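You operate a simulated robot arm through the tools that you are given. There is no shell and no other tool. Be economical: measure what you need, move in short steps, check, and stop when the job is done.

Carry out the task below with a simulated two-armed robot. There is one attempt and no reset: what you move stays moved.

## Task
Open the vent flap, set the dehumidifier to 60 % and run it till its display shows that.
Fine: then switch it off.

Only the result counts: the job must be done as asked and must still hold three seconds after the hand-in. Knocking over, shifting, dropping, spilling or breaking anything else fails it.

## Robot
Two 7-joint arms with fingered hands on one trunk, on a base that drives. Base frame: it is fixed to the floor where the robot stands at the start and does not move with it; the origin is under the middle of the robot, x ahead of it, y to its left, z up. Units: mm, degrees, N and s.
The left shoulder is at the start at [114, 182, 1020], the right one opposite. With the tool pointing down near the work surface each hand reaches from about 100 to 640 mm from the robot's upright axis, wherever it stands, measured 20 degrees to its own side. Places, roughly: dehumidifier [700, -100, 500]; dehumidifier switch [700, 0, 800]; humidity dial [800, -200, 800]; vent flap [800, 0, 800]. Payload 3.8 kg a hand.
The TCP of each hand is the grasp point between the finger pads, 30 mm short of the fingertips. In the tool frame z runs along the fingers and y along their closing line. Largest opening 104 mm; the body of the gripper starts 35 mm behind the TCP. The gripper is a hand of 4 fingers: y runs from the thumb to the fingers, the wrist lies at [-17, -104, -178] in the tool frame.
Orientation is that of the tool frame in the base frame, as a unit quaternion [x, y, z, w]. With the fingers straight down and the wrist toward the robot, the tool's x, y and z point along [0, 1, 0], [1, 0, 0] and [0, 0, -1] of the base frame.

## Interface
- The arms move only by the tool arm_command. It takes "left_series", "right_series" or both (then of equal length, played together; a hand with none holds still); each is a list of rows, each an object (a shift or turn left out is 0) with "slide": the shift along the base's x, y, z in cm, a list of three; "dr": the turn, a rotation vector about the base's x, y, z in degrees, a list of three. In form: [{"slide": [dx, dy, dz], "dr": [ax, ay, az]}, ...]. A call has 1 to 8 rows; each row is the pose to reach, as a shift and turn from the pose commanded when the call began. A row lasts 0.2 s, in which the tool goes at most 50 mm and 8.6 degrees; a call with a longer step from one row to the next is refused whole. A pose out of reach is approached as far as the arm can. The call stops where the force on the tool passes 40 N (or 10 N more than at its start, if that is more) or the arm is blocked; 0.2 s more then pass. In this call time passes only in rows, and 0.2 s behind the last. The reply holds the time, the measured pose of the TCP, the force on the tool along the base axes, the opening and the grip force, in the units named above and with some noise, with the torque about the TCP (base axes, N m) and any sound that the robot's microphone picked up.
- Cameras (640 x 400 px; columns grow to the right, rows downward): "scene" is now at [219.1, -19.6, 1203.9]; the picture's right is [-0.22, -0.98, 0.00], its down [-0.48, 0.11, -0.87] and it looks along [0.85, -0.19, -0.49] (base axes); focal length 214 px, centre (320, 200). "left" rides on the left gripper at [-66, -90, -126] in its tool frame; the picture's right is [-0.78, -0.30, 0.56], its down [0.57, -0.70, 0.42] and it looks along [0.27, 0.65, 0.71] (tool axes); focal length 275 px, centre (320, 200). "right" rides on the right gripper at [66, -90, -126] in its tool frame; the picture's right is [-0.78, 0.30, -0.56], its down [-0.57, -0.70, 0.42] and it looks along [-0.26, 0.65, 0.71] (tool axes); focal length 275 px, centre (320, 200).
- get_image(camera): a new picture of that camera. No time passes.
- lift_body(by): slides the trunk up (or, below 0, down) by that many mm; the arms and the scene camera ride with it, the base frame stays. It gives what a move gives, with no picture.
- steer(legs): drives the robot by 1 to 6 legs, each [ahead, left, turn to the left] in mm, mm and degrees, along the robot's own axes; the way and the turn of a leg run together, so that a leg with both is an arc; at most 1500 mm and 180 degrees a leg. The arms and the cameras ride along, it lands a little off, and it stops where it bumps. It gives what a move gives.
- curl_fingers(index, middle, ring, thumb_bend, thumb_turn, hand): sets how far each is bent, from 0 (flat) to 1 (curled in); at 0.3 the hand is open as for a grip, at 0.7 the pads meet at the TCP. One left out holds its place. A second passes; each finger stops where it meets its share of the squeeze, and holds until it gets a number again. It is the only way to open and close the hand. It gives what a move gives, with no picture; readings hold the bend of each and the force on the fingers (four entries, about 0 where the hand has none), thumb and palm. thumb_turn goes from beside the hand (0) to across from the fingers (1), as for a grip.
- aim_head(pan, tilt): turns the head with the scene camera to pan (to the left, within 86 degrees either way) and tilt (down, from -29 to 69), counted from straight ahead of the robot. It gives what a move gives.
- point_at(camera, pixels): for up to 12 pixels [column, row] of the newest picture of that camera ("zoom" is the newest enlarged one), the place [x, y, z] in the base frame of the surface seen there, good to about 2 mm. No time passes.
- enlarge(camera, box): a new picture of the part [left, top, right, bottom] of that camera's present view, enlarged. No time passes.
- close_job(): hands the job in; it is judged then, once.

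Keep the steps short. Do not move on a guess: measure, check each grasp and each placing, and mend mistakes. In all there are 80 turns and 70 pictures (those below and enlarged ones count). Leave the grippers open and the arms clear of the work at the hand-in unless told otherwise, and finish with a single line.

The tools are called after "Request:" as name(argument=value, ...) on one line, values as JSON. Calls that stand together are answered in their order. arm_command: Moves the arms, as the interface text tells. Its arguments: {"type":"object","properties":{"left_series":{"type":"array"},"right_series":{"type":"array"}},"required":[]} The other tools are called the same way: lift_body (by) slides the trunk up or down; curl_fingers (index, middle, ring, thumb_bend, thumb_turn, hand) moves the fingers one by one; steer (legs) drives the base; aim_head (pan, tilt) turns the head that bears the scene camera; get_image (camera) takes a picture; point_at (camera, pixels) gives the place of the surface under pixels of a picture; enlarge (camera, box) takes an enlarged picture of a part of a camera's view; close_job () hands the job in.

At the start:

```text
time: 0.0
left_tcp_pos: [474.3, 149.2, 1163.1]
left_orientation: [0.707, 0.707, -0.001, 0.0]
left_contact_force: [0.4, -1.3, 0.4]
left_ft_torque: [-0.03, -0.02, 0.02]
left_gripper_width: 103.6
left_grip_force: 0.1
left_shape: jaw
left_bend: [0.3, 0.3, 0.3, 0.3, 0.97]
left_finger forces: [0.1, 0.1, 0.0, 0.1, 0.0, 0.0]
right_tcp_pos: [450.7, -281.7, 1200.2]
right_orientation: [0.707, 0.707, 0.0, 0.0]
right_contact_force: [0.4, 0.1, -0.2]
right_ft_torque: [-0.02, 0.0, 0.0]
right_gripper_width: 103.4
right_grip_force: 0.0
right_shape: jaw
right_bend: [0.3, 0.3, 0.3, 0.3, 0.97]
right_finger forces: [0.0, 0.0, 0.1, 0.1, 0.0, 0.1]
trunk travel left (down, up): [-175.0, 581.0]
robot x, y, heading: [-0.2, 3.1, -0.2]
head pan, tilt: [-12.5, 29.2]
```

scene: 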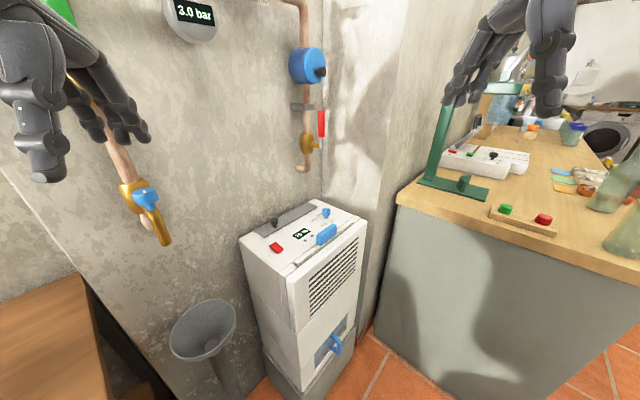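
right: 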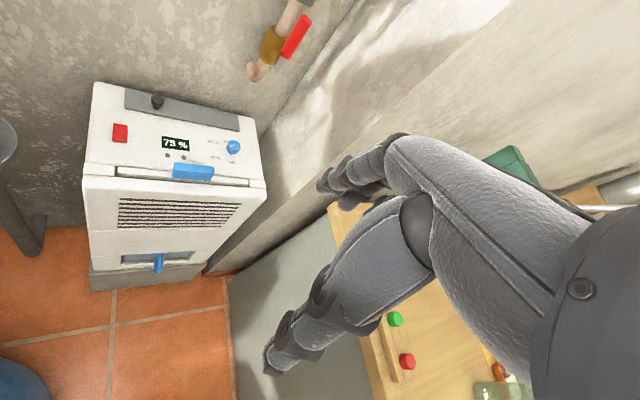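
left: 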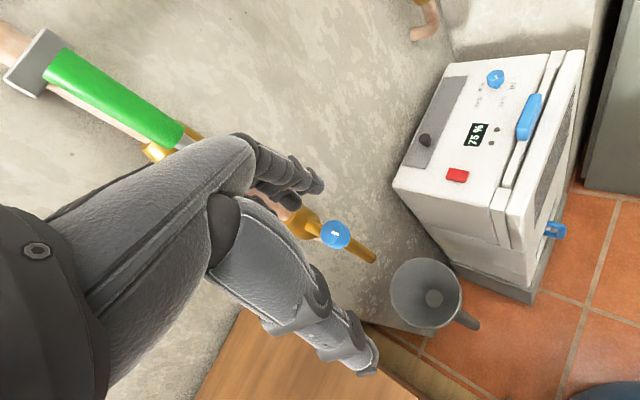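

I see the dehumidifier at about (305,240) in the scene picture, with a red switch, a display, a blue dial, and a grey flap with a knob. I'll enlarge it first.

Request:
enlarge(camera="scene", box=[230, 190, 380, 284])

Request:
enlarge(camera="right", box=[80, 75, 272, 195])

```text
4.26 times, centred on (305, 237) of scene
```

zoom: 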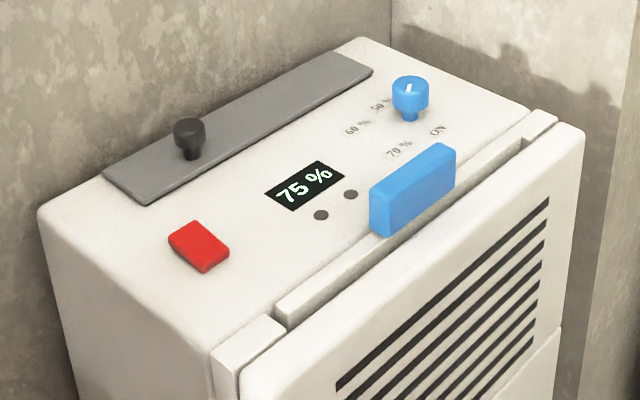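

```text
3.33 times, centred on (176, 135) of right
```

zoom: 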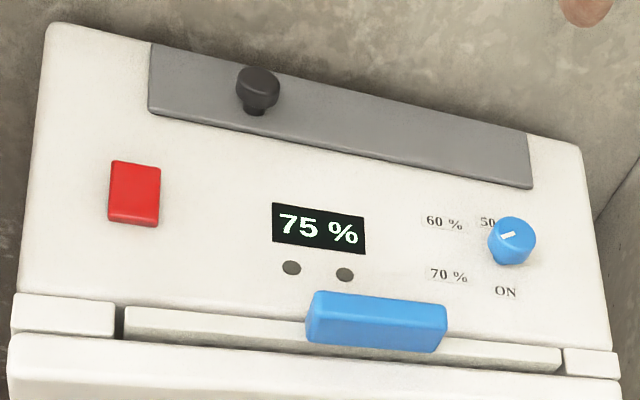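

Next I'll measure the knob, the flap, the switch, the dial and its labels in this enlarged view.

Request:
point_at(camera="zoom", pixels=[[257, 80], [155, 80], [525, 165], [135, 185], [150, 220], [512, 235], [445, 222], [487, 220], [448, 275], [505, 292], [375, 310], [60, 40]])

Request:
enlarge(camera="right", box=[196, 125, 260, 165])

```text
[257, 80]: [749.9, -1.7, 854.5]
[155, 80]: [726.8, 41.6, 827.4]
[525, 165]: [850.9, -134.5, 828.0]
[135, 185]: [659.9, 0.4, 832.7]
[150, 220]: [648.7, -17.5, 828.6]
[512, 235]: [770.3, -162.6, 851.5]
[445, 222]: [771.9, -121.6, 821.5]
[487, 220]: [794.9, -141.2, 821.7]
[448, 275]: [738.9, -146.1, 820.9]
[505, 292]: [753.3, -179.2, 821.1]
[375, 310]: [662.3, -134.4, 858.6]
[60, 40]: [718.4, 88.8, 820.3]
```

```text
10.00 times, centred on (228, 145) of right
```

zoom: 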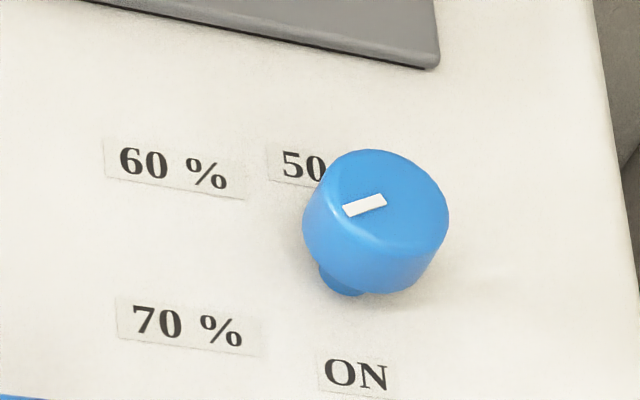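

Now I'll measure the dial itself: its pointer, cap edges and labels.

Request:
point_at(camera="zoom", pixels=[[348, 211], [382, 199], [385, 153], [385, 200], [440, 215], [330, 195], [395, 245], [345, 285], [175, 168], [303, 165], [188, 325], [355, 374]])

Request:
enlarge(camera="left", box=[400, 50, 560, 150])

```text
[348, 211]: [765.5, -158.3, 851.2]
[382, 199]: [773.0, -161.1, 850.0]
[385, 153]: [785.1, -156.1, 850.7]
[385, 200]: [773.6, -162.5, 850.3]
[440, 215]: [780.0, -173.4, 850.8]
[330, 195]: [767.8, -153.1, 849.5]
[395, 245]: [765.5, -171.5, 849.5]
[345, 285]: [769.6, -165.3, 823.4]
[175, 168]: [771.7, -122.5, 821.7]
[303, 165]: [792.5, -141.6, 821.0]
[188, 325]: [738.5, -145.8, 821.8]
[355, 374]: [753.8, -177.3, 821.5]
```

```text
4.00 times, centred on (480, 100) of left
```

zoom: 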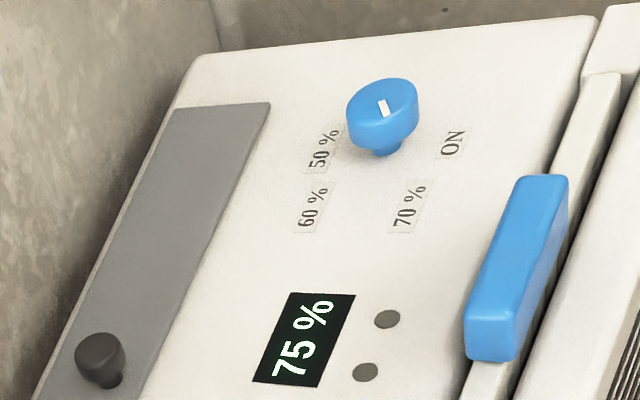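

The dial's cap is centred at about (774,-163) with its top at z 851. Its pointer is at 70 %, and 60 % is about 60° clockwise from above. Next I'll look closely at the flap knob and the switch.

Request:
enlarge(camera="right", box=[90, 80, 186, 140])

Request:
enlarge(camera="left", box=[392, 90, 488, 190])

```text
6.67 times, centred on (138, 110) of right
```

zoom: 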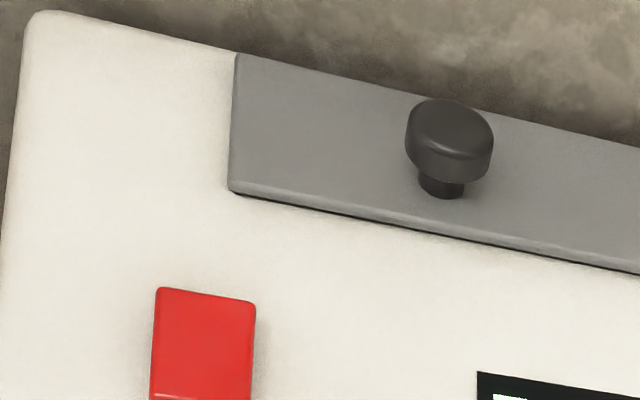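

```text
4.00 times, centred on (440, 140) of left
```

zoom: 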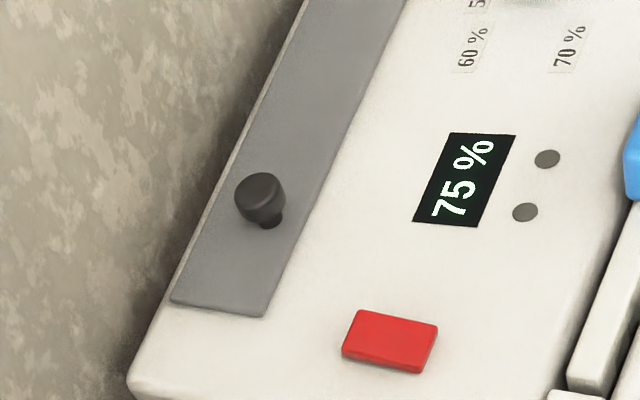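

Next I'll measure the flap's corners and knob in this enlarged left view.

Request:
point_at(camera="zoom", pixels=[[172, 300], [265, 313], [176, 296], [262, 308], [262, 180], [262, 215], [268, 225], [400, 8], [390, 335], [350, 345], [430, 350], [395, 350]])

Request:
enlarge(camera="scene", box=[240, 195, 336, 255])

```text
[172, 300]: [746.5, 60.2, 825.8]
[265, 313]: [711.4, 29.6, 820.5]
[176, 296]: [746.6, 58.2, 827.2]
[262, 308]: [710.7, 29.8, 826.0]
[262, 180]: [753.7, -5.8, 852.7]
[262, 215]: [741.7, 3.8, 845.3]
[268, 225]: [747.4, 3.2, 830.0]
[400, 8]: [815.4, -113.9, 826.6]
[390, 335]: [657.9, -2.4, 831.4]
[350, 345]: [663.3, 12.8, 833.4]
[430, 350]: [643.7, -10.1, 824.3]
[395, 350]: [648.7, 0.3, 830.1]
```

```text
6.67 times, centred on (288, 225) of scene
```

zoom: 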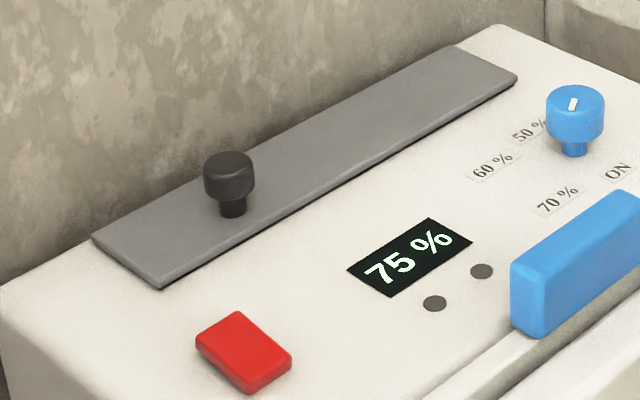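

The flap runs from its front-left corner (711,30) along (0.59,-0.81) for about 220 mm and is 46 mm deep. The knob sits toward its front edge, so it is probably hinged at the wall side. I'll look at the floor and surroundings before driving closer.

Request:
aim_head(pan=-5, tilt=60)

Request:
get_image(camera="scene")

```text
time: 1.0
left_tcp_pos: [473.9, 148.4, 1163.5]
left_orientation: [0.707, 0.707, 0.0, 0.001]
left_contact_force: [-0.2, 0.2, 0.3]
left_ft_torque: [-0.03, -0.02, 0.01]
left_gripper_width: 103.7
left_grip_force: 0.1
left_shape: jaw
left_bend: [0.3, 0.3, 0.3, 0.3, 0.97]
left_finger forces: [0.0, 0.0, 0.1, 0.0, 0.1, 0.1]
right_tcp_pos: [451.1, -281.4, 1200.2]
right_orientation: [0.707, 0.707, 0.0, 0.0]
right_contact_force: [-0.7, 0.5, 1.4]
right_ft_torque: [-0.01, 0.01, 0.0]
right_gripper_width: 103.7
right_grip_force: 0.1
right_shape: jaw
right_bend: [0.3, 0.3, 0.3, 0.3, 0.97]
right_finger forces: [0.0, 0.1, 0.1, 0.0, 0.1, 0.1]
trunk travel left (down, up): [-175.0, 581.0]
robot x, y, heading: [-1.3, -2.1, -0.2]
head pan, tilt: [-5.0, 60.0]
```

```text
59 pictures are left
```

scene: 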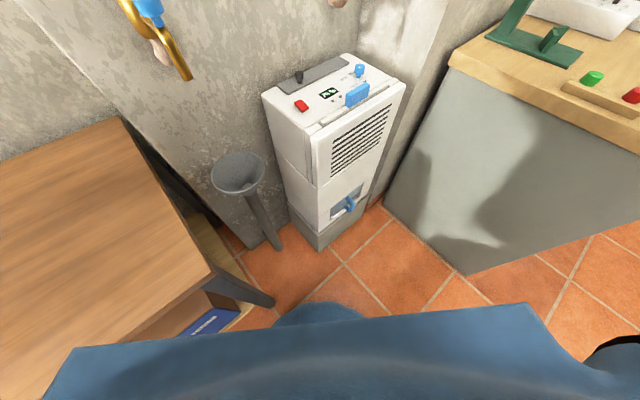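

I'll measure the clearances around the robot here.

Request:
point_at(camera="scene", pixels=[[318, 248], [365, 205], [352, 204], [275, 245], [240, 185], [213, 272], [270, 300], [468, 272], [386, 205], [320, 306], [535, 306], [80, 350]])

```text
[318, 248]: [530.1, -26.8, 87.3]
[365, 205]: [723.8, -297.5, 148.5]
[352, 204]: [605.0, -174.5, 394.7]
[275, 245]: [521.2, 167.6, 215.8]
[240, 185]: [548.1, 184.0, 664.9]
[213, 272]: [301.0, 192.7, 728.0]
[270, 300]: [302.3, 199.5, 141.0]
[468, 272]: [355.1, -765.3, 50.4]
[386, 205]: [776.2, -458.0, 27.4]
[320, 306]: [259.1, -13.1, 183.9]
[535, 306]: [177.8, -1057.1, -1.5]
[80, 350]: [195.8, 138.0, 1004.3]
```

I'll measure the wall pipes so the hands stay clear of them while driving.

Request:
point_at(camera="left", pixels=[[335, 235], [370, 257], [180, 135], [100, 90], [430, 25], [300, 200]])

Request:
point_at(camera="right", pixels=[[270, 45], [253, 75], [300, 35], [345, 140], [480, 60], [500, 165]])

Request:
aim_head(pan=-5, tilt=10)

Request:
get_image(camera="scene")

```text
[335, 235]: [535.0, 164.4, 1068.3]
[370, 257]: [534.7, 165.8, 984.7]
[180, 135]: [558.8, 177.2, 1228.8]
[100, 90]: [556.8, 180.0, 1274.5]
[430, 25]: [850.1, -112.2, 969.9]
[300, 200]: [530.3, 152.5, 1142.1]
```

```text
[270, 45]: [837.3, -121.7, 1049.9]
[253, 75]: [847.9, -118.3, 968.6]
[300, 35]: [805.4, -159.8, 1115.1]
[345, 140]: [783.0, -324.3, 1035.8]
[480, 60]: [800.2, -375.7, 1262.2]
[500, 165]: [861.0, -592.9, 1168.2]
```

```text
time: 2.1
left_tcp_pos: [473.6, 148.7, 1163.4]
left_orientation: [0.707, 0.707, 0.0, 0.0]
left_contact_force: [0.0, 0.1, 1.1]
left_ft_torque: [-0.01, -0.01, -0.04]
left_gripper_width: 103.8
left_grip_force: 0.0
left_shape: jaw
left_bend: [0.3, 0.3, 0.3, 0.3, 0.97]
left_finger forces: [0.1, 0.0, 0.0, 0.0, 0.0, 0.0]
right_tcp_pos: [449.1, -282.9, 1200.7]
right_orientation: [0.707, 0.707, 0.0, 0.0]
right_contact_force: [0.6, -0.3, -0.5]
right_ft_torque: [0.0, 0.0, -0.03]
right_gripper_width: 103.5
right_grip_force: 0.0
right_shape: jaw
right_bend: [0.3, 0.3, 0.3, 0.3, 0.97]
right_finger forces: [0.0, 0.1, 0.1, 0.0, 0.0, 0.0]
trunk travel left (down, up): [-175.0, 581.0]
robot x, y, heading: [-3.0, -0.6, 0.1]
head pan, tilt: [-5.0, 10.0]
```

```text
58 pictures are left
```

scene: 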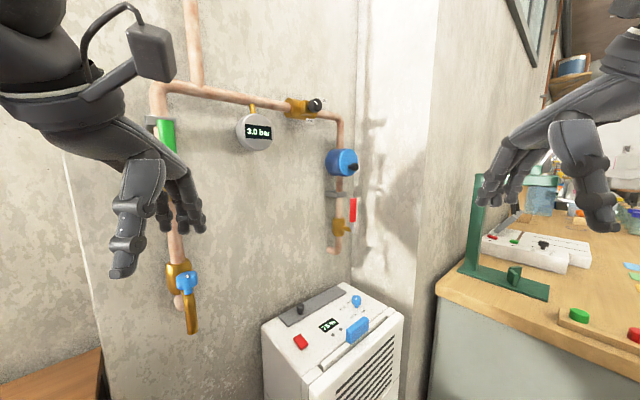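

The left hand is right beside the wall valve at (535,164). I'll draw both hands back 18 cm before driving.

Request:
arm_command(left_series=[{"slide": [-4, -0.5, 0]}, {"slide": [-8, -1, 0]}, {"slide": [-12, -1.5, 0]}, {"slide": [-16, -2, 0]}, {"slide": [-18, -2, 0]}], right_series=[{"slide": [-4, 0, 0]}, {"slide": [-8, 0, 0]}, {"slide": [-12, 0, 0]}, {"slide": [-16, 0, 0]}, {"slide": [-18, 0, 0]}])

```text
time: 3.3
left_tcp_pos: [294.0, 127.4, 1163.8]
left_orientation: [0.707, 0.707, 0.001, 0.0]
left_contact_force: [-0.2, -0.1, 0.5]
left_ft_torque: [0.0, -0.01, 0.01]
left_gripper_width: 103.6
left_grip_force: 0.0
left_shape: jaw
left_bend: [0.3, 0.3, 0.3, 0.3, 0.97]
left_finger forces: [0.0, 0.0, 0.0, 0.1, 0.0, 0.1]
right_tcp_pos: [285.9, -270.2, 1185.3]
right_orientation: [0.706, 0.708, 0.001, 0.0]
right_contact_force: [0.0, 0.5, -0.4]
right_ft_torque: [0.01, -0.01, -0.01]
right_gripper_width: 103.5
right_grip_force: 0.1
right_shape: jaw
right_bend: [0.3, 0.3, 0.3, 0.3, 0.97]
right_finger forces: [0.0, 0.0, 0.0, 0.1, 0.1, 0.1]
right hand out of reach, approached as far as the arm can: row 4, 5
trunk travel left (down, up): [-175.0, 581.0]
robot x, y, heading: [-0.0, 1.3, 0.1]
head pan, tilt: [-5.0, 10.0]
```

Both hands are back. Now I'll drive: right 280, ahead 280, then turn left 32.

Request:
steer(legs=[[0, -280, 0], [280, 0, 0], [0, 0, 32]])

Request:
aim_head(pan=0, tilt=40)

Request:
get_image(camera="scene")

```text
time: 7.0
left_tcp_pos: [567.8, -156.8, 1166.2]
left_orientation: [0.708, 0.706, 0.005, 0.001]
left_contact_force: [0.3, 0.5, -1.0]
left_ft_torque: [0.0, 0.01, -0.01]
left_gripper_width: 103.8
left_grip_force: 0.1
left_shape: jaw
left_bend: [0.3, 0.3, 0.3, 0.3, 0.97]
left_finger forces: [0.0, 0.1, 0.0, 0.1, 0.0, 0.1]
right_tcp_pos: [562.1, -552.0, 1184.4]
right_orientation: [0.707, 0.707, 0.004, 0.001]
right_contact_force: [1.1, -0.2, -0.2]
right_ft_torque: [-0.01, 0.0, 0.0]
right_gripper_width: 103.8
right_grip_force: 0.0
right_shape: jaw
right_bend: [0.3, 0.3, 0.3, 0.3, 0.97]
right_finger forces: [0.1, 0.0, 0.1, 0.1, 0.0, 0.1]
trunk travel left (down, up): [-175.0, 581.0]
robot x, y, heading: [278.5, -280.9, -0.1]
head pan, tilt: [-5.0, 10.0]
stopped in leg 2: the robot was blocked; the commanded pose is now the measured one
```

```text
time: 7.9
left_tcp_pos: [568.2, -157.1, 1165.4]
left_orientation: [0.708, 0.706, 0.004, 0.002]
left_contact_force: [-0.4, 0.3, 0.4]
left_ft_torque: [0.0, 0.01, 0.03]
left_gripper_width: 104.0
left_grip_force: 0.1
left_shape: jaw
left_bend: [0.3, 0.3, 0.3, 0.3, 0.97]
left_finger forces: [0.0, 0.1, 0.0, 0.1, 0.0, 0.0]
right_tcp_pos: [560.7, -552.3, 1184.2]
right_orientation: [0.707, 0.707, 0.004, 0.001]
right_contact_force: [0.3, -0.2, 0.1]
right_ft_torque: [0.03, -0.06, -0.02]
right_gripper_width: 103.8
right_grip_force: 0.0
right_shape: jaw
right_bend: [0.3, 0.3, 0.3, 0.3, 0.97]
right_finger forces: [0.0, 0.1, 0.0, 0.1, 0.0, 0.0]
trunk travel left (down, up): [-175.0, 581.0]
robot x, y, heading: [278.3, -283.1, 0.4]
head pan, tilt: [0.0, 40.0]
```

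```text
57 pictures are left
```

scene: 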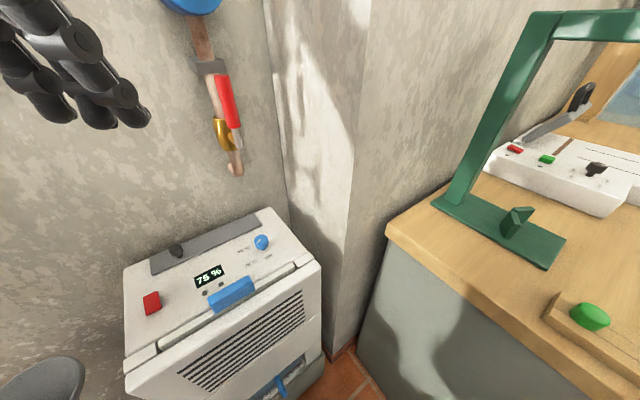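

I was blocked at x 278, just short of the goal. I'll back off a little and look down to see what touched.

Request:
steer(legs=[[-40, 0, 0]])

Request:
aim_head(pan=0, tilt=69)

Request:
get_image(camera="scene")

```text
time: 8.8
left_tcp_pos: [529.9, -153.1, 1164.2]
left_orientation: [0.708, 0.707, 0.003, 0.001]
left_contact_force: [-0.3, -0.4, 0.5]
left_ft_torque: [0.01, -0.01, 0.0]
left_gripper_width: 103.6
left_grip_force: 0.0
left_shape: jaw
left_bend: [0.3, 0.3, 0.3, 0.3, 0.97]
left_finger forces: [0.0, 0.1, 0.1, 0.0, 0.1, 0.0]
right_tcp_pos: [522.9, -549.9, 1184.7]
right_orientation: [0.707, 0.707, 0.003, -0.001]
right_contact_force: [-0.6, -0.3, -0.3]
right_ft_torque: [-0.01, -0.03, -0.03]
right_gripper_width: 103.8
right_grip_force: 0.2
right_shape: jaw
right_bend: [0.3, 0.3, 0.3, 0.3, 0.97]
right_finger forces: [0.0, 0.1, 0.1, 0.0, 0.1, 0.0]
trunk travel left (down, up): [-175.0, 581.0]
robot x, y, heading: [238.9, -282.5, 0.1]
head pan, tilt: [0.0, 40.0]
```

```text
time: 9.7
left_tcp_pos: [531.4, -152.4, 1164.1]
left_orientation: [0.708, 0.707, 0.002, 0.002]
left_contact_force: [0.0, 0.3, -1.0]
left_ft_torque: [0.02, 0.03, 0.0]
left_gripper_width: 103.6
left_grip_force: 0.1
left_shape: jaw
left_bend: [0.3, 0.3, 0.3, 0.3, 0.97]
left_finger forces: [0.1, 0.0, 0.0, 0.1, 0.0, 0.0]
right_tcp_pos: [524.0, -548.6, 1183.8]
right_orientation: [0.707, 0.707, 0.002, 0.0]
right_contact_force: [-0.2, -0.2, -0.4]
right_ft_torque: [0.0, 0.03, 0.0]
right_gripper_width: 103.4
right_grip_force: 0.0
right_shape: jaw
right_bend: [0.3, 0.3, 0.3, 0.3, 0.97]
right_finger forces: [0.0, 0.1, 0.0, 0.0, 0.1, 0.0]
trunk travel left (down, up): [-175.0, 581.0]
robot x, y, heading: [238.3, -282.4, -0.3]
head pan, tilt: [0.0, 68.8]
```

```text
56 pictures are left
```

scene: 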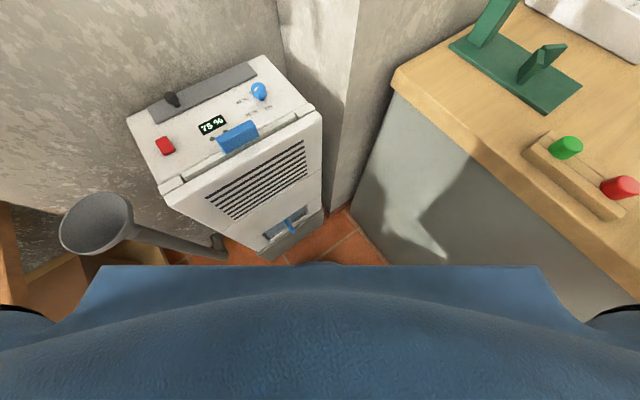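

I'll look to the right to check whether the arm's elbow is near the bench.

Request:
aim_head(pan=-70, tilt=45)

Request:
get_image(camera="scene")

```text
time: 11.1
left_tcp_pos: [531.6, -153.6, 1164.4]
left_orientation: [0.707, 0.707, 0.002, 0.001]
left_contact_force: [0.0, 0.0, 0.1]
left_ft_torque: [0.01, -0.02, 0.0]
left_gripper_width: 103.7
left_grip_force: 0.1
left_shape: jaw
left_bend: [0.3, 0.3, 0.3, 0.3, 0.97]
left_finger forces: [0.0, 0.0, 0.0, 0.0, 0.1, 0.1]
right_tcp_pos: [523.5, -549.4, 1183.8]
right_orientation: [0.707, 0.707, 0.002, -0.001]
right_contact_force: [0.2, -0.6, 0.3]
right_ft_torque: [0.01, 0.01, 0.0]
right_gripper_width: 104.0
right_grip_force: 0.0
right_shape: jaw
right_bend: [0.3, 0.3, 0.3, 0.3, 0.97]
right_finger forces: [0.1, 0.0, 0.1, 0.0, 0.0, 0.1]
trunk travel left (down, up): [-175.0, 581.0]
robot x, y, heading: [236.7, -280.8, 0.1]
head pan, tilt: [-70.0, 45.0]
```

```text
55 pictures are left
```

scene: 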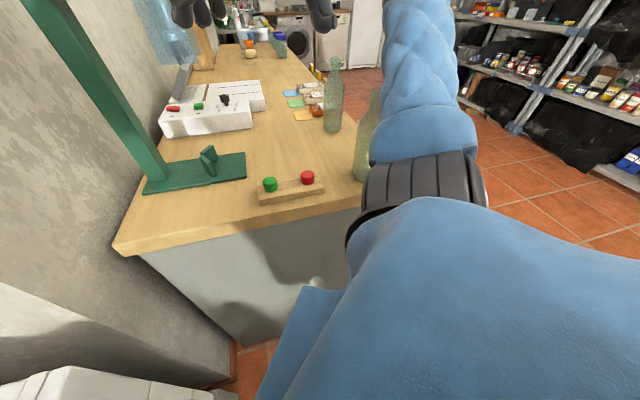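

The right upper arm is close to the bottles on the bench. I'll measure the gap.

Request:
point_at(camera="scene", pixels=[[362, 170], [370, 110], [334, 120], [380, 155], [390, 60], [400, 10], [360, 200], [120, 245], [305, 180], [430, 180], [330, 200], [300, 305]])

Request:
enlarge(camera="scene", box=[260, 0, 500, 220])

```text
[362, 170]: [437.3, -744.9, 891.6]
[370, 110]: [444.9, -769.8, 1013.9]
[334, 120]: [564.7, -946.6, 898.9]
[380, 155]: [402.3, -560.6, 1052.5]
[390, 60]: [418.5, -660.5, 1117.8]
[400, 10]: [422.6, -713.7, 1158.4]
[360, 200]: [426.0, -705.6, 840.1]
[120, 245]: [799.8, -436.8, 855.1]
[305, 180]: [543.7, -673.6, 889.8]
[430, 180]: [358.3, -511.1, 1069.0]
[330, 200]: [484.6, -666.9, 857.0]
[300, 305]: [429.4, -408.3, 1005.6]
```

```text
1.82 times, centred on (380, 110) of scene
```

zoom: 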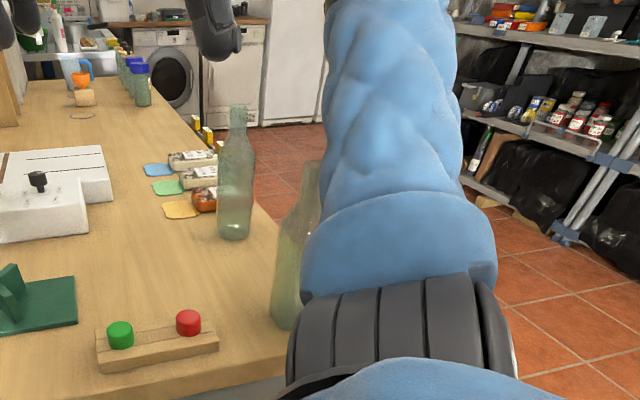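

A bottle stands at (440,-760) and my right upper arm is near it at about (420,-714), so that is probably what blocked me. The bottle is still upright. I'll move away to the left 120 mm, then turn only 15°.

Request:
steer(legs=[[0, 120, 0], [0, 0, 15]])

Request:
get_image(camera="scene")

Request:
aim_head(pan=5, tilt=45)

Request:
get_image(camera="scene")

```text
time: 13.2
left_tcp_pos: [493.5, -49.4, 1114.0]
left_orientation: [0.746, 0.646, 0.078, -0.144]
left_contact_force: [-1.8, -3.3, 2.9]
left_ft_torque: [0.19, -0.21, 0.0]
left_gripper_width: 103.8
left_grip_force: 0.1
left_shape: jaw
left_bend: [0.3, 0.3, 0.3, 0.3, 0.97]
left_finger forces: [0.0, 0.0, 0.0, 0.0, 0.1, 0.0]
right_tcp_pos: [605.0, -388.0, 1202.6]
right_orientation: [0.679, 0.707, 0.087, -0.178]
right_contact_force: [1.7, 0.0, -0.4]
right_ft_torque: [0.02, 0.17, 0.04]
right_gripper_width: 104.0
right_grip_force: 0.1
right_shape: jaw
right_bend: [0.3, 0.3, 0.3, 0.3, 0.97]
right_finger forces: [0.0, 0.0, 0.1, 0.0, 0.0, 0.1]
trunk travel left (down, up): [-175.0, 581.0]
robot x, y, heading: [262.7, -160.7, 9.2]
head pan, tilt: [-70.0, 45.0]
stopped in leg 2: the robot was blocked; the commanded pose is now the measured one
```

```text
53 pictures are left
```

scene: 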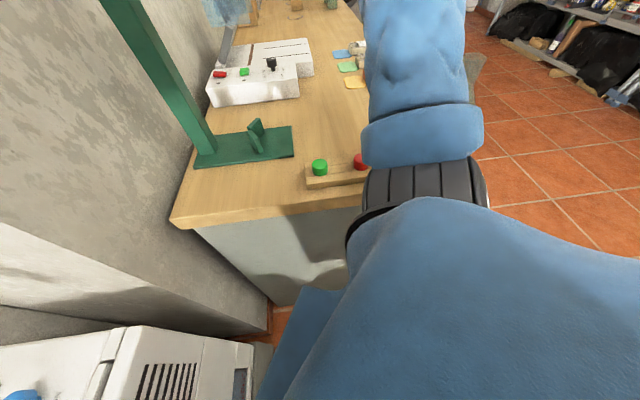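

```text
time: 14.7
left_tcp_pos: [508.9, 88.9, 1101.7]
left_orientation: [0.727, 0.685, 0.019, -0.039]
left_contact_force: [0.0, 1.8, 1.0]
left_ft_torque: [-0.11, 0.03, -0.05]
left_gripper_width: 104.1
left_grip_force: 0.1
left_shape: jaw
left_bend: [0.3, 0.3, 0.3, 0.3, 0.97]
left_finger forces: [0.0, 0.0, 0.0, 0.0, 0.0, 0.1]
right_tcp_pos: [580.7, -267.0, 1189.3]
right_orientation: [0.673, 0.739, -0.001, -0.039]
right_contact_force: [0.3, 1.8, 0.1]
right_ft_torque: [-0.14, 0.03, -0.02]
right_gripper_width: 103.8
right_grip_force: 0.1
right_shape: jaw
right_bend: [0.3, 0.3, 0.3, 0.3, 0.97]
right_finger forces: [0.0, 0.0, 0.1, 0.0, 0.0, 0.0]
trunk travel left (down, up): [-175.0, 581.0]
robot x, y, heading: [269.6, -158.9, 8.2]
head pan, tilt: [5.0, 45.0]
```

```text
52 pictures are left
```

scene: 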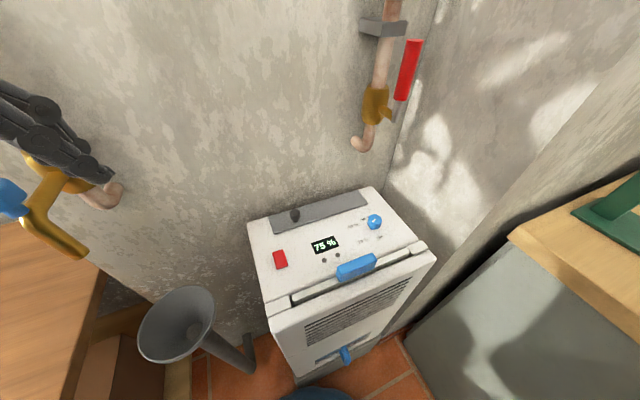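

I was blocked again at heading 9 and the hands swayed, leaving the left hand close to the valve. I'll pull the left hand back toward the body first, then look both ways.

Request:
arm_command(left_series=[{"slide": [-2, -4, 0]}, {"slide": [-4, -8, 0]}, {"slide": [-6, -10, 0]}])

Request:
aim_head(pan=-80, tilt=35)

Request:
get_image(camera="scene")

Request:
aim_head(pan=75, tilt=45)

Request:
get_image(camera="scene")

```text
time: 15.3
left_tcp_pos: [481.1, 49.4, 1103.3]
left_orientation: [0.72, 0.692, 0.009, -0.038]
left_contact_force: [0.5, 0.3, -0.8]
left_ft_torque: [0.01, -0.05, 0.01]
left_gripper_width: 104.0
left_grip_force: 0.1
left_shape: jaw
left_bend: [0.3, 0.3, 0.3, 0.3, 0.97]
left_finger forces: [0.1, 0.0, 0.0, 0.1, 0.1, 0.1]
right_tcp_pos: [583.0, -253.6, 1188.5]
right_orientation: [0.674, 0.738, -0.006, -0.037]
right_contact_force: [-0.2, 0.8, 0.2]
right_ft_torque: [-0.04, 0.02, -0.05]
right_gripper_width: 104.0
right_grip_force: 0.0
right_shape: jaw
right_bend: [0.3, 0.3, 0.3, 0.3, 0.97]
right_finger forces: [0.0, 0.0, 0.1, 0.0, 0.0, 0.0]
trunk travel left (down, up): [-175.0, 581.0]
robot x, y, heading: [268.2, -154.4, 8.0]
head pan, tilt: [5.0, 45.0]
stopped in row 2 (left hand): the force on the tool passed its limit at 256 N (the readings are from after the stop); the commanded pose is now the measured one
```

```text
time: 16.9
left_tcp_pos: [479.8, 47.6, 1103.6]
left_orientation: [0.72, 0.693, 0.012, -0.035]
left_contact_force: [-0.4, -1.2, -0.3]
left_ft_torque: [-0.02, -0.01, -0.02]
left_gripper_width: 103.9
left_grip_force: 0.0
left_shape: jaw
left_bend: [0.3, 0.3, 0.3, 0.3, 0.97]
left_finger forces: [0.0, 0.0, 0.1, 0.0, 0.0, 0.0]
right_tcp_pos: [583.4, -252.0, 1189.7]
right_orientation: [0.672, 0.739, -0.007, -0.037]
right_contact_force: [0.0, 0.2, -0.2]
right_ft_torque: [-0.01, 0.0, -0.01]
right_gripper_width: 103.9
right_grip_force: 0.0
right_shape: jaw
right_bend: [0.3, 0.3, 0.3, 0.3, 0.97]
right_finger forces: [0.1, 0.0, 0.0, 0.0, 0.0, 0.0]
trunk travel left (down, up): [-175.0, 581.0]
robot x, y, heading: [268.2, -155.1, 8.0]
head pan, tilt: [-80.0, 35.0]
```

```text
51 pictures are left
```

scene: 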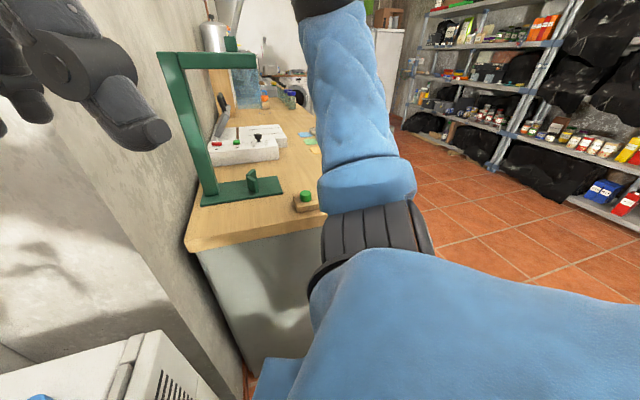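

```text
time: 19.3
left_tcp_pos: [465.5, 27.5, 1110.0]
left_orientation: [0.736, 0.675, 0.038, -0.041]
left_contact_force: [-111.5, 51.7, -14.6]
left_ft_torque: [-5.3, -15.4, -14.12]
left_gripper_width: 104.0
left_grip_force: 0.0
left_shape: jaw
left_bend: [0.3, 0.3, 0.3, 0.3, 0.97]
left_finger forces: [0.0, 0.0, 0.0, 0.1, 0.1, 0.0]
right_tcp_pos: [573.5, -273.6, 1190.2]
right_orientation: [0.672, 0.74, 0.005, -0.04]
right_contact_force: [-0.8, 0.0, -0.2]
right_ft_torque: [-0.04, 0.0, -0.03]
right_gripper_width: 104.1
right_grip_force: 0.0
right_shape: jaw
right_bend: [0.3, 0.3, 0.3, 0.3, 0.97]
right_finger forces: [0.0, 0.1, 0.0, 0.1, 0.0, 0.0]
trunk travel left (down, up): [-175.0, 581.0]
robot x, y, heading: [269.4, -151.8, 7.9]
head pan, tilt: [75.0, 45.0]
```

```text
50 pictures are left
```

scene: 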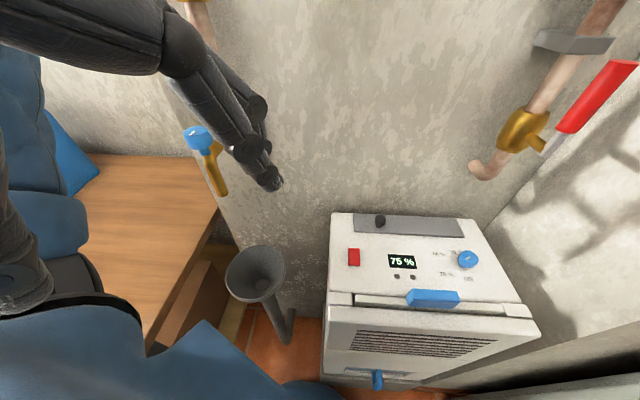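

The left wrist is pressing against the robot's own head (force −111 N), which also explains the odd blocking. I'll turn the head back and then move the left hand forward.

Request:
aim_head(pan=0, tilt=45)

Request:
arm_command(left_series=[{"slide": [2, 1, 0]}, {"slide": [5, 1, 0]}, {"slide": [9, 0, 0]}, {"slide": [12, -1, 0]}])

Request:
get_image(camera="scene")

```text
time: 20.7
left_tcp_pos: [469.1, 29.3, 1111.0]
left_orientation: [0.721, 0.692, 0.021, -0.035]
left_contact_force: [11.1, 46.6, 11.8]
left_ft_torque: [-7.15, 2.57, -3.62]
left_gripper_width: 103.9
left_grip_force: 0.1
left_shape: jaw
left_bend: [0.3, 0.3, 0.3, 0.3, 0.97]
left_finger forces: [0.1, 0.1, 0.1, 0.1, 0.0, 0.0]
right_tcp_pos: [571.7, -270.1, 1190.6]
right_orientation: [0.672, 0.74, 0.005, -0.038]
right_contact_force: [-0.7, -0.1, 0.7]
right_ft_torque: [0.01, 0.01, -0.03]
right_gripper_width: 104.1
right_grip_force: 0.0
right_shape: jaw
right_bend: [0.3, 0.3, 0.3, 0.3, 0.97]
right_finger forces: [0.0, 0.0, 0.1, 0.0, 0.0, 0.0]
trunk travel left (down, up): [-175.0, 581.0]
robot x, y, heading: [266.5, -156.1, 7.9]
head pan, tilt: [0.0, 45.0]
```

```text
time: 21.5
left_tcp_pos: [516.3, 46.7, 1117.1]
left_orientation: [0.723, 0.69, 0.039, -0.026]
left_contact_force: [-2.2, 3.2, 0.9]
left_ft_torque: [-0.55, -0.2, -0.6]
left_gripper_width: 104.2
left_grip_force: 0.0
left_shape: jaw
left_bend: [0.3, 0.3, 0.3, 0.3, 0.97]
left_finger forces: [0.0, 0.0, 0.1, 0.1, 0.0, 0.0]
right_tcp_pos: [561.8, -261.0, 1192.3]
right_orientation: [0.666, 0.745, 0.006, -0.034]
right_contact_force: [0.0, 0.2, 0.4]
right_ft_torque: [-0.03, 0.0, 0.01]
right_gripper_width: 104.2
right_grip_force: 0.1
right_shape: jaw
right_bend: [0.3, 0.3, 0.3, 0.3, 0.97]
right_finger forces: [0.1, 0.0, 0.0, 0.0, 0.0, 0.0]
trunk travel left (down, up): [-175.0, 581.0]
robot x, y, heading: [262.2, -150.4, 9.1]
head pan, tilt: [0.0, 45.0]
stopped in row 3 (left hand): the force on the tool passed its limit at 92 N (the readings are from after the stop); the commanded pose is now the measured one
```

```text
49 pictures are left
```

scene: 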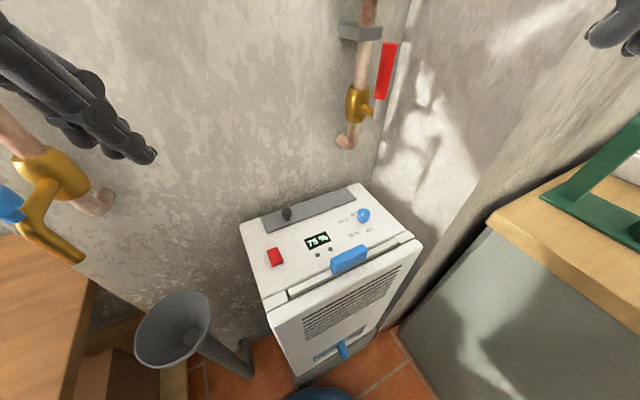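

The left hand was blocked again. I'll look through the left camera to find out by what.

Request:
get_image(camera="left")

Request:
get_image(camera="right")

```text
48 pictures are left
```

left: 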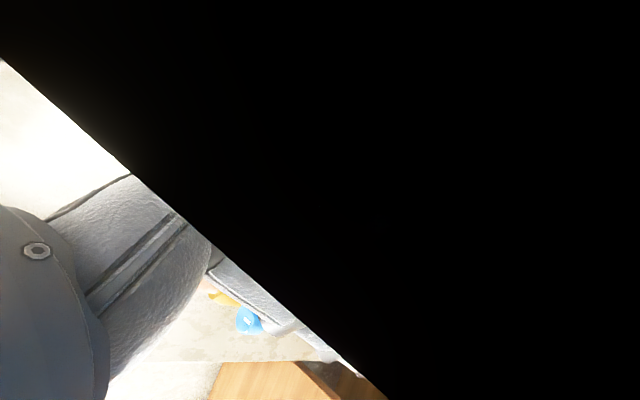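

```text
47 pictures are left
```

right: 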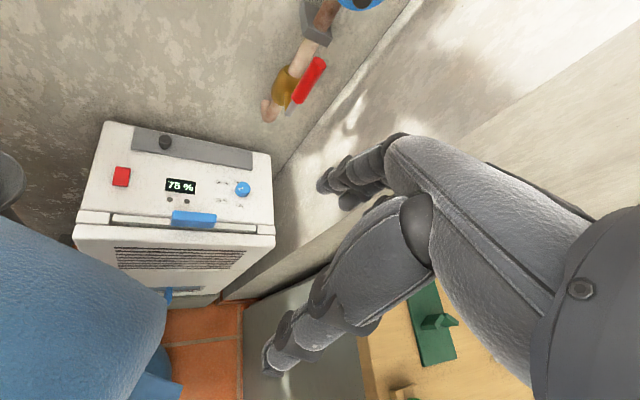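

The left gripper's camera is jammed against the robot's head. I'll back the base 120 mm for room, then move the left hand outward and forward.

Request:
steer(legs=[[-120, 0, 0]])

Request:
arm_command(left_series=[{"slide": [0, 3, 0]}, {"slide": [0, 6, 0]}, {"slide": [0, 9, 0]}, {"slide": [4, 11, 0]}, {"slide": [8, 11, 0]}])

Request:
get_image(camera="left")

```text
time: 22.2
left_tcp_pos: [521.6, 48.6, 1115.9]
left_orientation: [0.722, 0.691, 0.034, -0.027]
left_contact_force: [0.1, 0.4, -0.2]
left_ft_torque: [0.01, -0.02, 0.01]
left_gripper_width: 104.0
left_grip_force: 0.0
left_shape: jaw
left_bend: [0.3, 0.3, 0.3, 0.3, 0.97]
left_finger forces: [0.1, 0.0, 0.0, 0.0, 0.0, 0.1]
right_tcp_pos: [569.3, -261.0, 1190.1]
right_orientation: [0.666, 0.745, 0.001, -0.04]
right_contact_force: [-0.6, -0.2, 0.4]
right_ft_torque: [-0.04, -0.03, -0.04]
right_gripper_width: 103.9
right_grip_force: 0.1
right_shape: jaw
right_bend: [0.3, 0.3, 0.3, 0.3, 0.97]
right_finger forces: [0.0, 0.1, 0.0, 0.1, 0.0, 0.1]
trunk travel left (down, up): [-175.0, 581.0]
robot x, y, heading: [259.0, -151.5, 9.1]
head pan, tilt: [0.0, 45.0]
stopped in leg 1: the robot was blocked; the commanded pose is now the measured one
```

```text
time: 23.2
left_tcp_pos: [556.2, 147.7, 1109.9]
left_orientation: [0.73, 0.681, 0.032, -0.04]
left_contact_force: [-1.9, -7.2, -5.6]
left_ft_torque: [0.47, -0.02, -0.02]
left_gripper_width: 103.8
left_grip_force: 0.1
left_shape: jaw
left_bend: [0.3, 0.3, 0.3, 0.3, 0.97]
left_finger forces: [0.0, 0.0, 0.0, 0.0, 0.1, 8.9]
right_tcp_pos: [572.7, -265.5, 1188.5]
right_orientation: [0.667, 0.744, 0.003, -0.042]
right_contact_force: [0.6, 0.7, -0.4]
right_ft_torque: [-0.05, -0.01, 0.0]
right_gripper_width: 103.7
right_grip_force: 0.0
right_shape: jaw
right_bend: [0.3, 0.3, 0.3, 0.3, 0.97]
right_finger forces: [0.0, 0.1, 0.1, 0.0, 0.0, 0.0]
trunk travel left (down, up): [-175.0, 581.0]
robot x, y, heading: [258.3, -153.7, 8.9]
head pan, tilt: [0.0, 45.0]
stopped in row 5 (left hand): the force on the tool passed its limit at 73 N (the readings are from after the stop); the commanded pose is now the measured one
```

```text
46 pictures are left
```

left: 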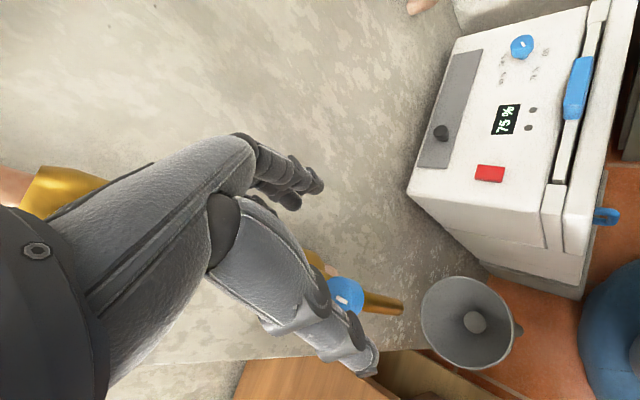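

The hand is now free of the head but touches the pipe. I'll ease it off the pipe and then drive back.

Request:
arm_command(left_series=[{"slide": [-2, -2, 0]}, {"slide": [-3, -4, 0]}])

Request:
steer(legs=[[-150, 0, 0]])

Request:
get_image(camera="scene")

```text
time: 23.8
left_tcp_pos: [527.6, 108.3, 1110.3]
left_orientation: [0.729, 0.682, 0.032, -0.041]
left_contact_force: [-0.5, 0.5, -0.4]
left_ft_torque: [0.02, 0.0, 0.03]
left_gripper_width: 103.7
left_grip_force: 0.0
left_shape: jaw
left_bend: [0.3, 0.3, 0.3, 0.3, 0.97]
left_finger forces: [0.0, 0.0, 0.1, 0.1, 0.0, 0.0]
right_tcp_pos: [570.4, -265.5, 1188.6]
right_orientation: [0.666, 0.745, 0.003, -0.041]
right_contact_force: [0.7, 0.3, 0.0]
right_ft_torque: [0.0, 0.01, 0.01]
right_gripper_width: 104.2
right_grip_force: 0.0
right_shape: jaw
right_bend: [0.3, 0.3, 0.3, 0.3, 0.97]
right_finger forces: [0.0, 0.1, 0.0, 0.0, 0.1, 0.0]
trunk travel left (down, up): [-175.0, 581.0]
robot x, y, heading: [261.9, -152.0, 8.9]
head pan, tilt: [0.0, 45.0]
```

```text
time: 25.2
left_tcp_pos: [376.9, 85.4, 1110.9]
left_orientation: [0.73, 0.682, 0.033, -0.039]
left_contact_force: [0.0, 0.5, 0.9]
left_ft_torque: [0.0, -0.04, 0.03]
left_gripper_width: 104.2
left_grip_force: 0.0
left_shape: jaw
left_bend: [0.3, 0.3, 0.3, 0.3, 0.97]
left_finger forces: [0.0, 0.0, 0.1, 0.0, 0.0, 0.0]
right_tcp_pos: [420.4, -286.8, 1188.4]
right_orientation: [0.665, 0.745, 0.003, -0.042]
right_contact_force: [-0.2, -0.2, -0.1]
right_ft_torque: [0.01, -0.03, -0.02]
right_gripper_width: 103.8
right_grip_force: 0.1
right_shape: jaw
right_bend: [0.3, 0.3, 0.3, 0.3, 0.97]
right_finger forces: [0.1, 0.0, 0.0, 0.0, 0.0, 0.1]
trunk travel left (down, up): [-175.0, 581.0]
robot x, y, heading: [109.9, -175.8, 9.0]
head pan, tilt: [0.0, 45.0]
```

```text
45 pictures are left
```

scene: 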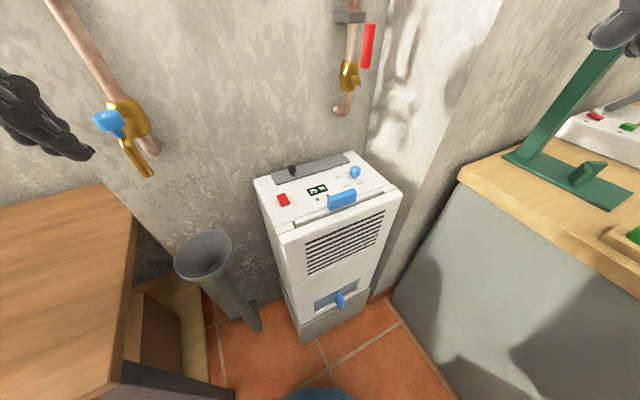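

Now I'm free. I'll put the left hand a bit back and left, away from both head and pipe, then drive ahead 100 mm with a 3° turn.

Request:
arm_command(left_series=[{"slide": [-3, 3, 0]}, {"slide": [-5, 6, 0]}])

Request:
steer(legs=[[100, 0, 3]])

Request:
lift_body(by=-60)

Request:
get_image(camera="scene")

```text
time: 25.8
left_tcp_pos: [328.7, 145.5, 1111.2]
left_orientation: [0.73, 0.681, 0.032, -0.04]
left_contact_force: [0.3, 0.3, 0.4]
left_ft_torque: [0.01, 0.0, -0.01]
left_gripper_width: 103.7
left_grip_force: 0.2
left_shape: jaw
left_bend: [0.3, 0.3, 0.3, 0.3, 0.97]
left_finger forces: [0.0, 0.0, 0.0, 0.0, 0.0, 0.0]
right_tcp_pos: [422.4, -288.2, 1188.2]
right_orientation: [0.666, 0.745, 0.003, -0.041]
right_contact_force: [-0.1, -0.5, -1.2]
right_ft_torque: [0.01, 0.02, 0.01]
right_gripper_width: 104.0
right_grip_force: 0.0
right_shape: jaw
right_bend: [0.3, 0.3, 0.3, 0.3, 0.97]
right_finger forces: [0.0, 0.1, 0.0, 0.0, 0.1, 0.1]
trunk travel left (down, up): [-175.0, 581.0]
robot x, y, heading: [109.1, -176.5, 9.2]
head pan, tilt: [0.0, 45.0]
```

```text
time: 26.9
left_tcp_pos: [410.3, 175.0, 1109.5]
left_orientation: [0.711, 0.701, 0.03, -0.04]
left_contact_force: [-0.1, 0.2, -0.5]
left_ft_torque: [0.01, 0.0, 0.01]
left_gripper_width: 103.9
left_grip_force: 0.1
left_shape: jaw
left_bend: [0.3, 0.3, 0.3, 0.3, 0.97]
left_finger forces: [0.0, 0.0, 0.1, 0.1, 0.0, 0.0]
right_tcp_pos: [527.5, -252.1, 1188.2]
right_orientation: [0.646, 0.762, 0.001, -0.042]
right_contact_force: [0.6, 0.0, -0.9]
right_ft_torque: [-0.01, 0.03, -0.03]
right_gripper_width: 104.2
right_grip_force: 0.0
right_shape: jaw
right_bend: [0.3, 0.3, 0.3, 0.3, 0.97]
right_finger forces: [0.0, 0.1, 0.0, 0.1, 0.0, 0.0]
trunk travel left (down, up): [-175.0, 581.0]
robot x, y, heading: [207.1, -159.0, 12.0]
head pan, tilt: [0.0, 45.0]
```

```text
time: 27.9
left_tcp_pos: [409.0, 174.2, 1051.4]
left_orientation: [0.712, 0.7, 0.031, -0.04]
left_contact_force: [-0.7, 0.4, -0.4]
left_ft_torque: [0.01, -0.02, -0.04]
left_gripper_width: 104.1
left_grip_force: 0.0
left_shape: jaw
left_bend: [0.3, 0.3, 0.3, 0.3, 0.97]
left_finger forces: [0.0, 0.0, 0.0, 0.1, 0.1, 0.1]
right_tcp_pos: [525.4, -253.3, 1128.9]
right_orientation: [0.645, 0.763, 0.001, -0.04]
right_contact_force: [-0.2, -0.4, 1.3]
right_ft_torque: [0.0, 0.02, 0.01]
right_gripper_width: 103.9
right_grip_force: 0.1
right_shape: jaw
right_bend: [0.3, 0.3, 0.3, 0.3, 0.97]
right_finger forces: [0.0, 0.0, 0.0, 0.0, 0.0, 0.1]
trunk travel left (down, up): [-115.0, 641.0]
robot x, y, heading: [209.3, -156.8, 12.1]
head pan, tilt: [0.0, 45.0]
```

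```text
44 pictures are left
```

scene: 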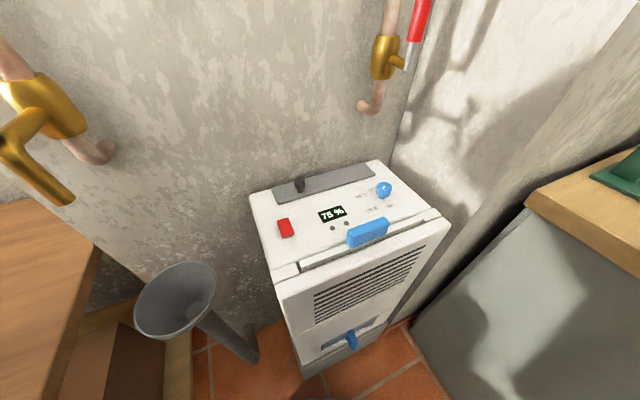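

The machine looks unmoved. The flap hinges at the back, so pushing the knob cap toward the wall should swing it up and open. I'll measure the wall gap and re-check positions.

Request:
enlarge(camera="scene", box=[240, 150, 440, 275])

Request:
point_at(camera="zoom", pixels=[[105, 140], [115, 172], [170, 150], [190, 90], [197, 108], [430, 50], [440, 75], [110, 120], [300, 60], [145, 250], [460, 125], [380, 95]])

```text
3.20 times, centred on (340, 212) of scene
```

zoom: 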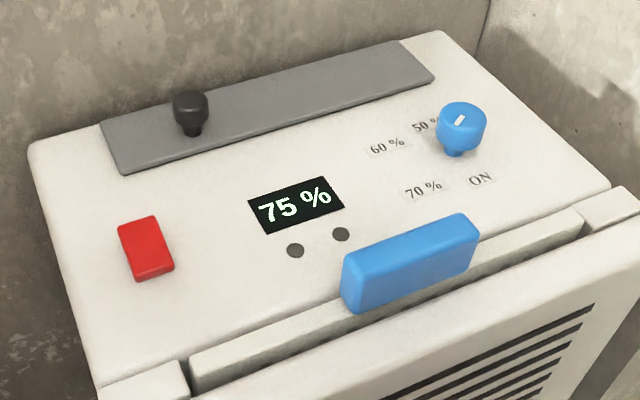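

```text
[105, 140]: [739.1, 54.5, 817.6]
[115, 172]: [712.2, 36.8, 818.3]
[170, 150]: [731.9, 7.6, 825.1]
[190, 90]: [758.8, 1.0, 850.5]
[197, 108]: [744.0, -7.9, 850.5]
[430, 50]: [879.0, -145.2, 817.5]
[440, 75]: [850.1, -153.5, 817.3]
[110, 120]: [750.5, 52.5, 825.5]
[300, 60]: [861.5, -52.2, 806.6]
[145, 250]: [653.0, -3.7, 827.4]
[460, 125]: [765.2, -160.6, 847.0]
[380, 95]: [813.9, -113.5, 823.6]
```

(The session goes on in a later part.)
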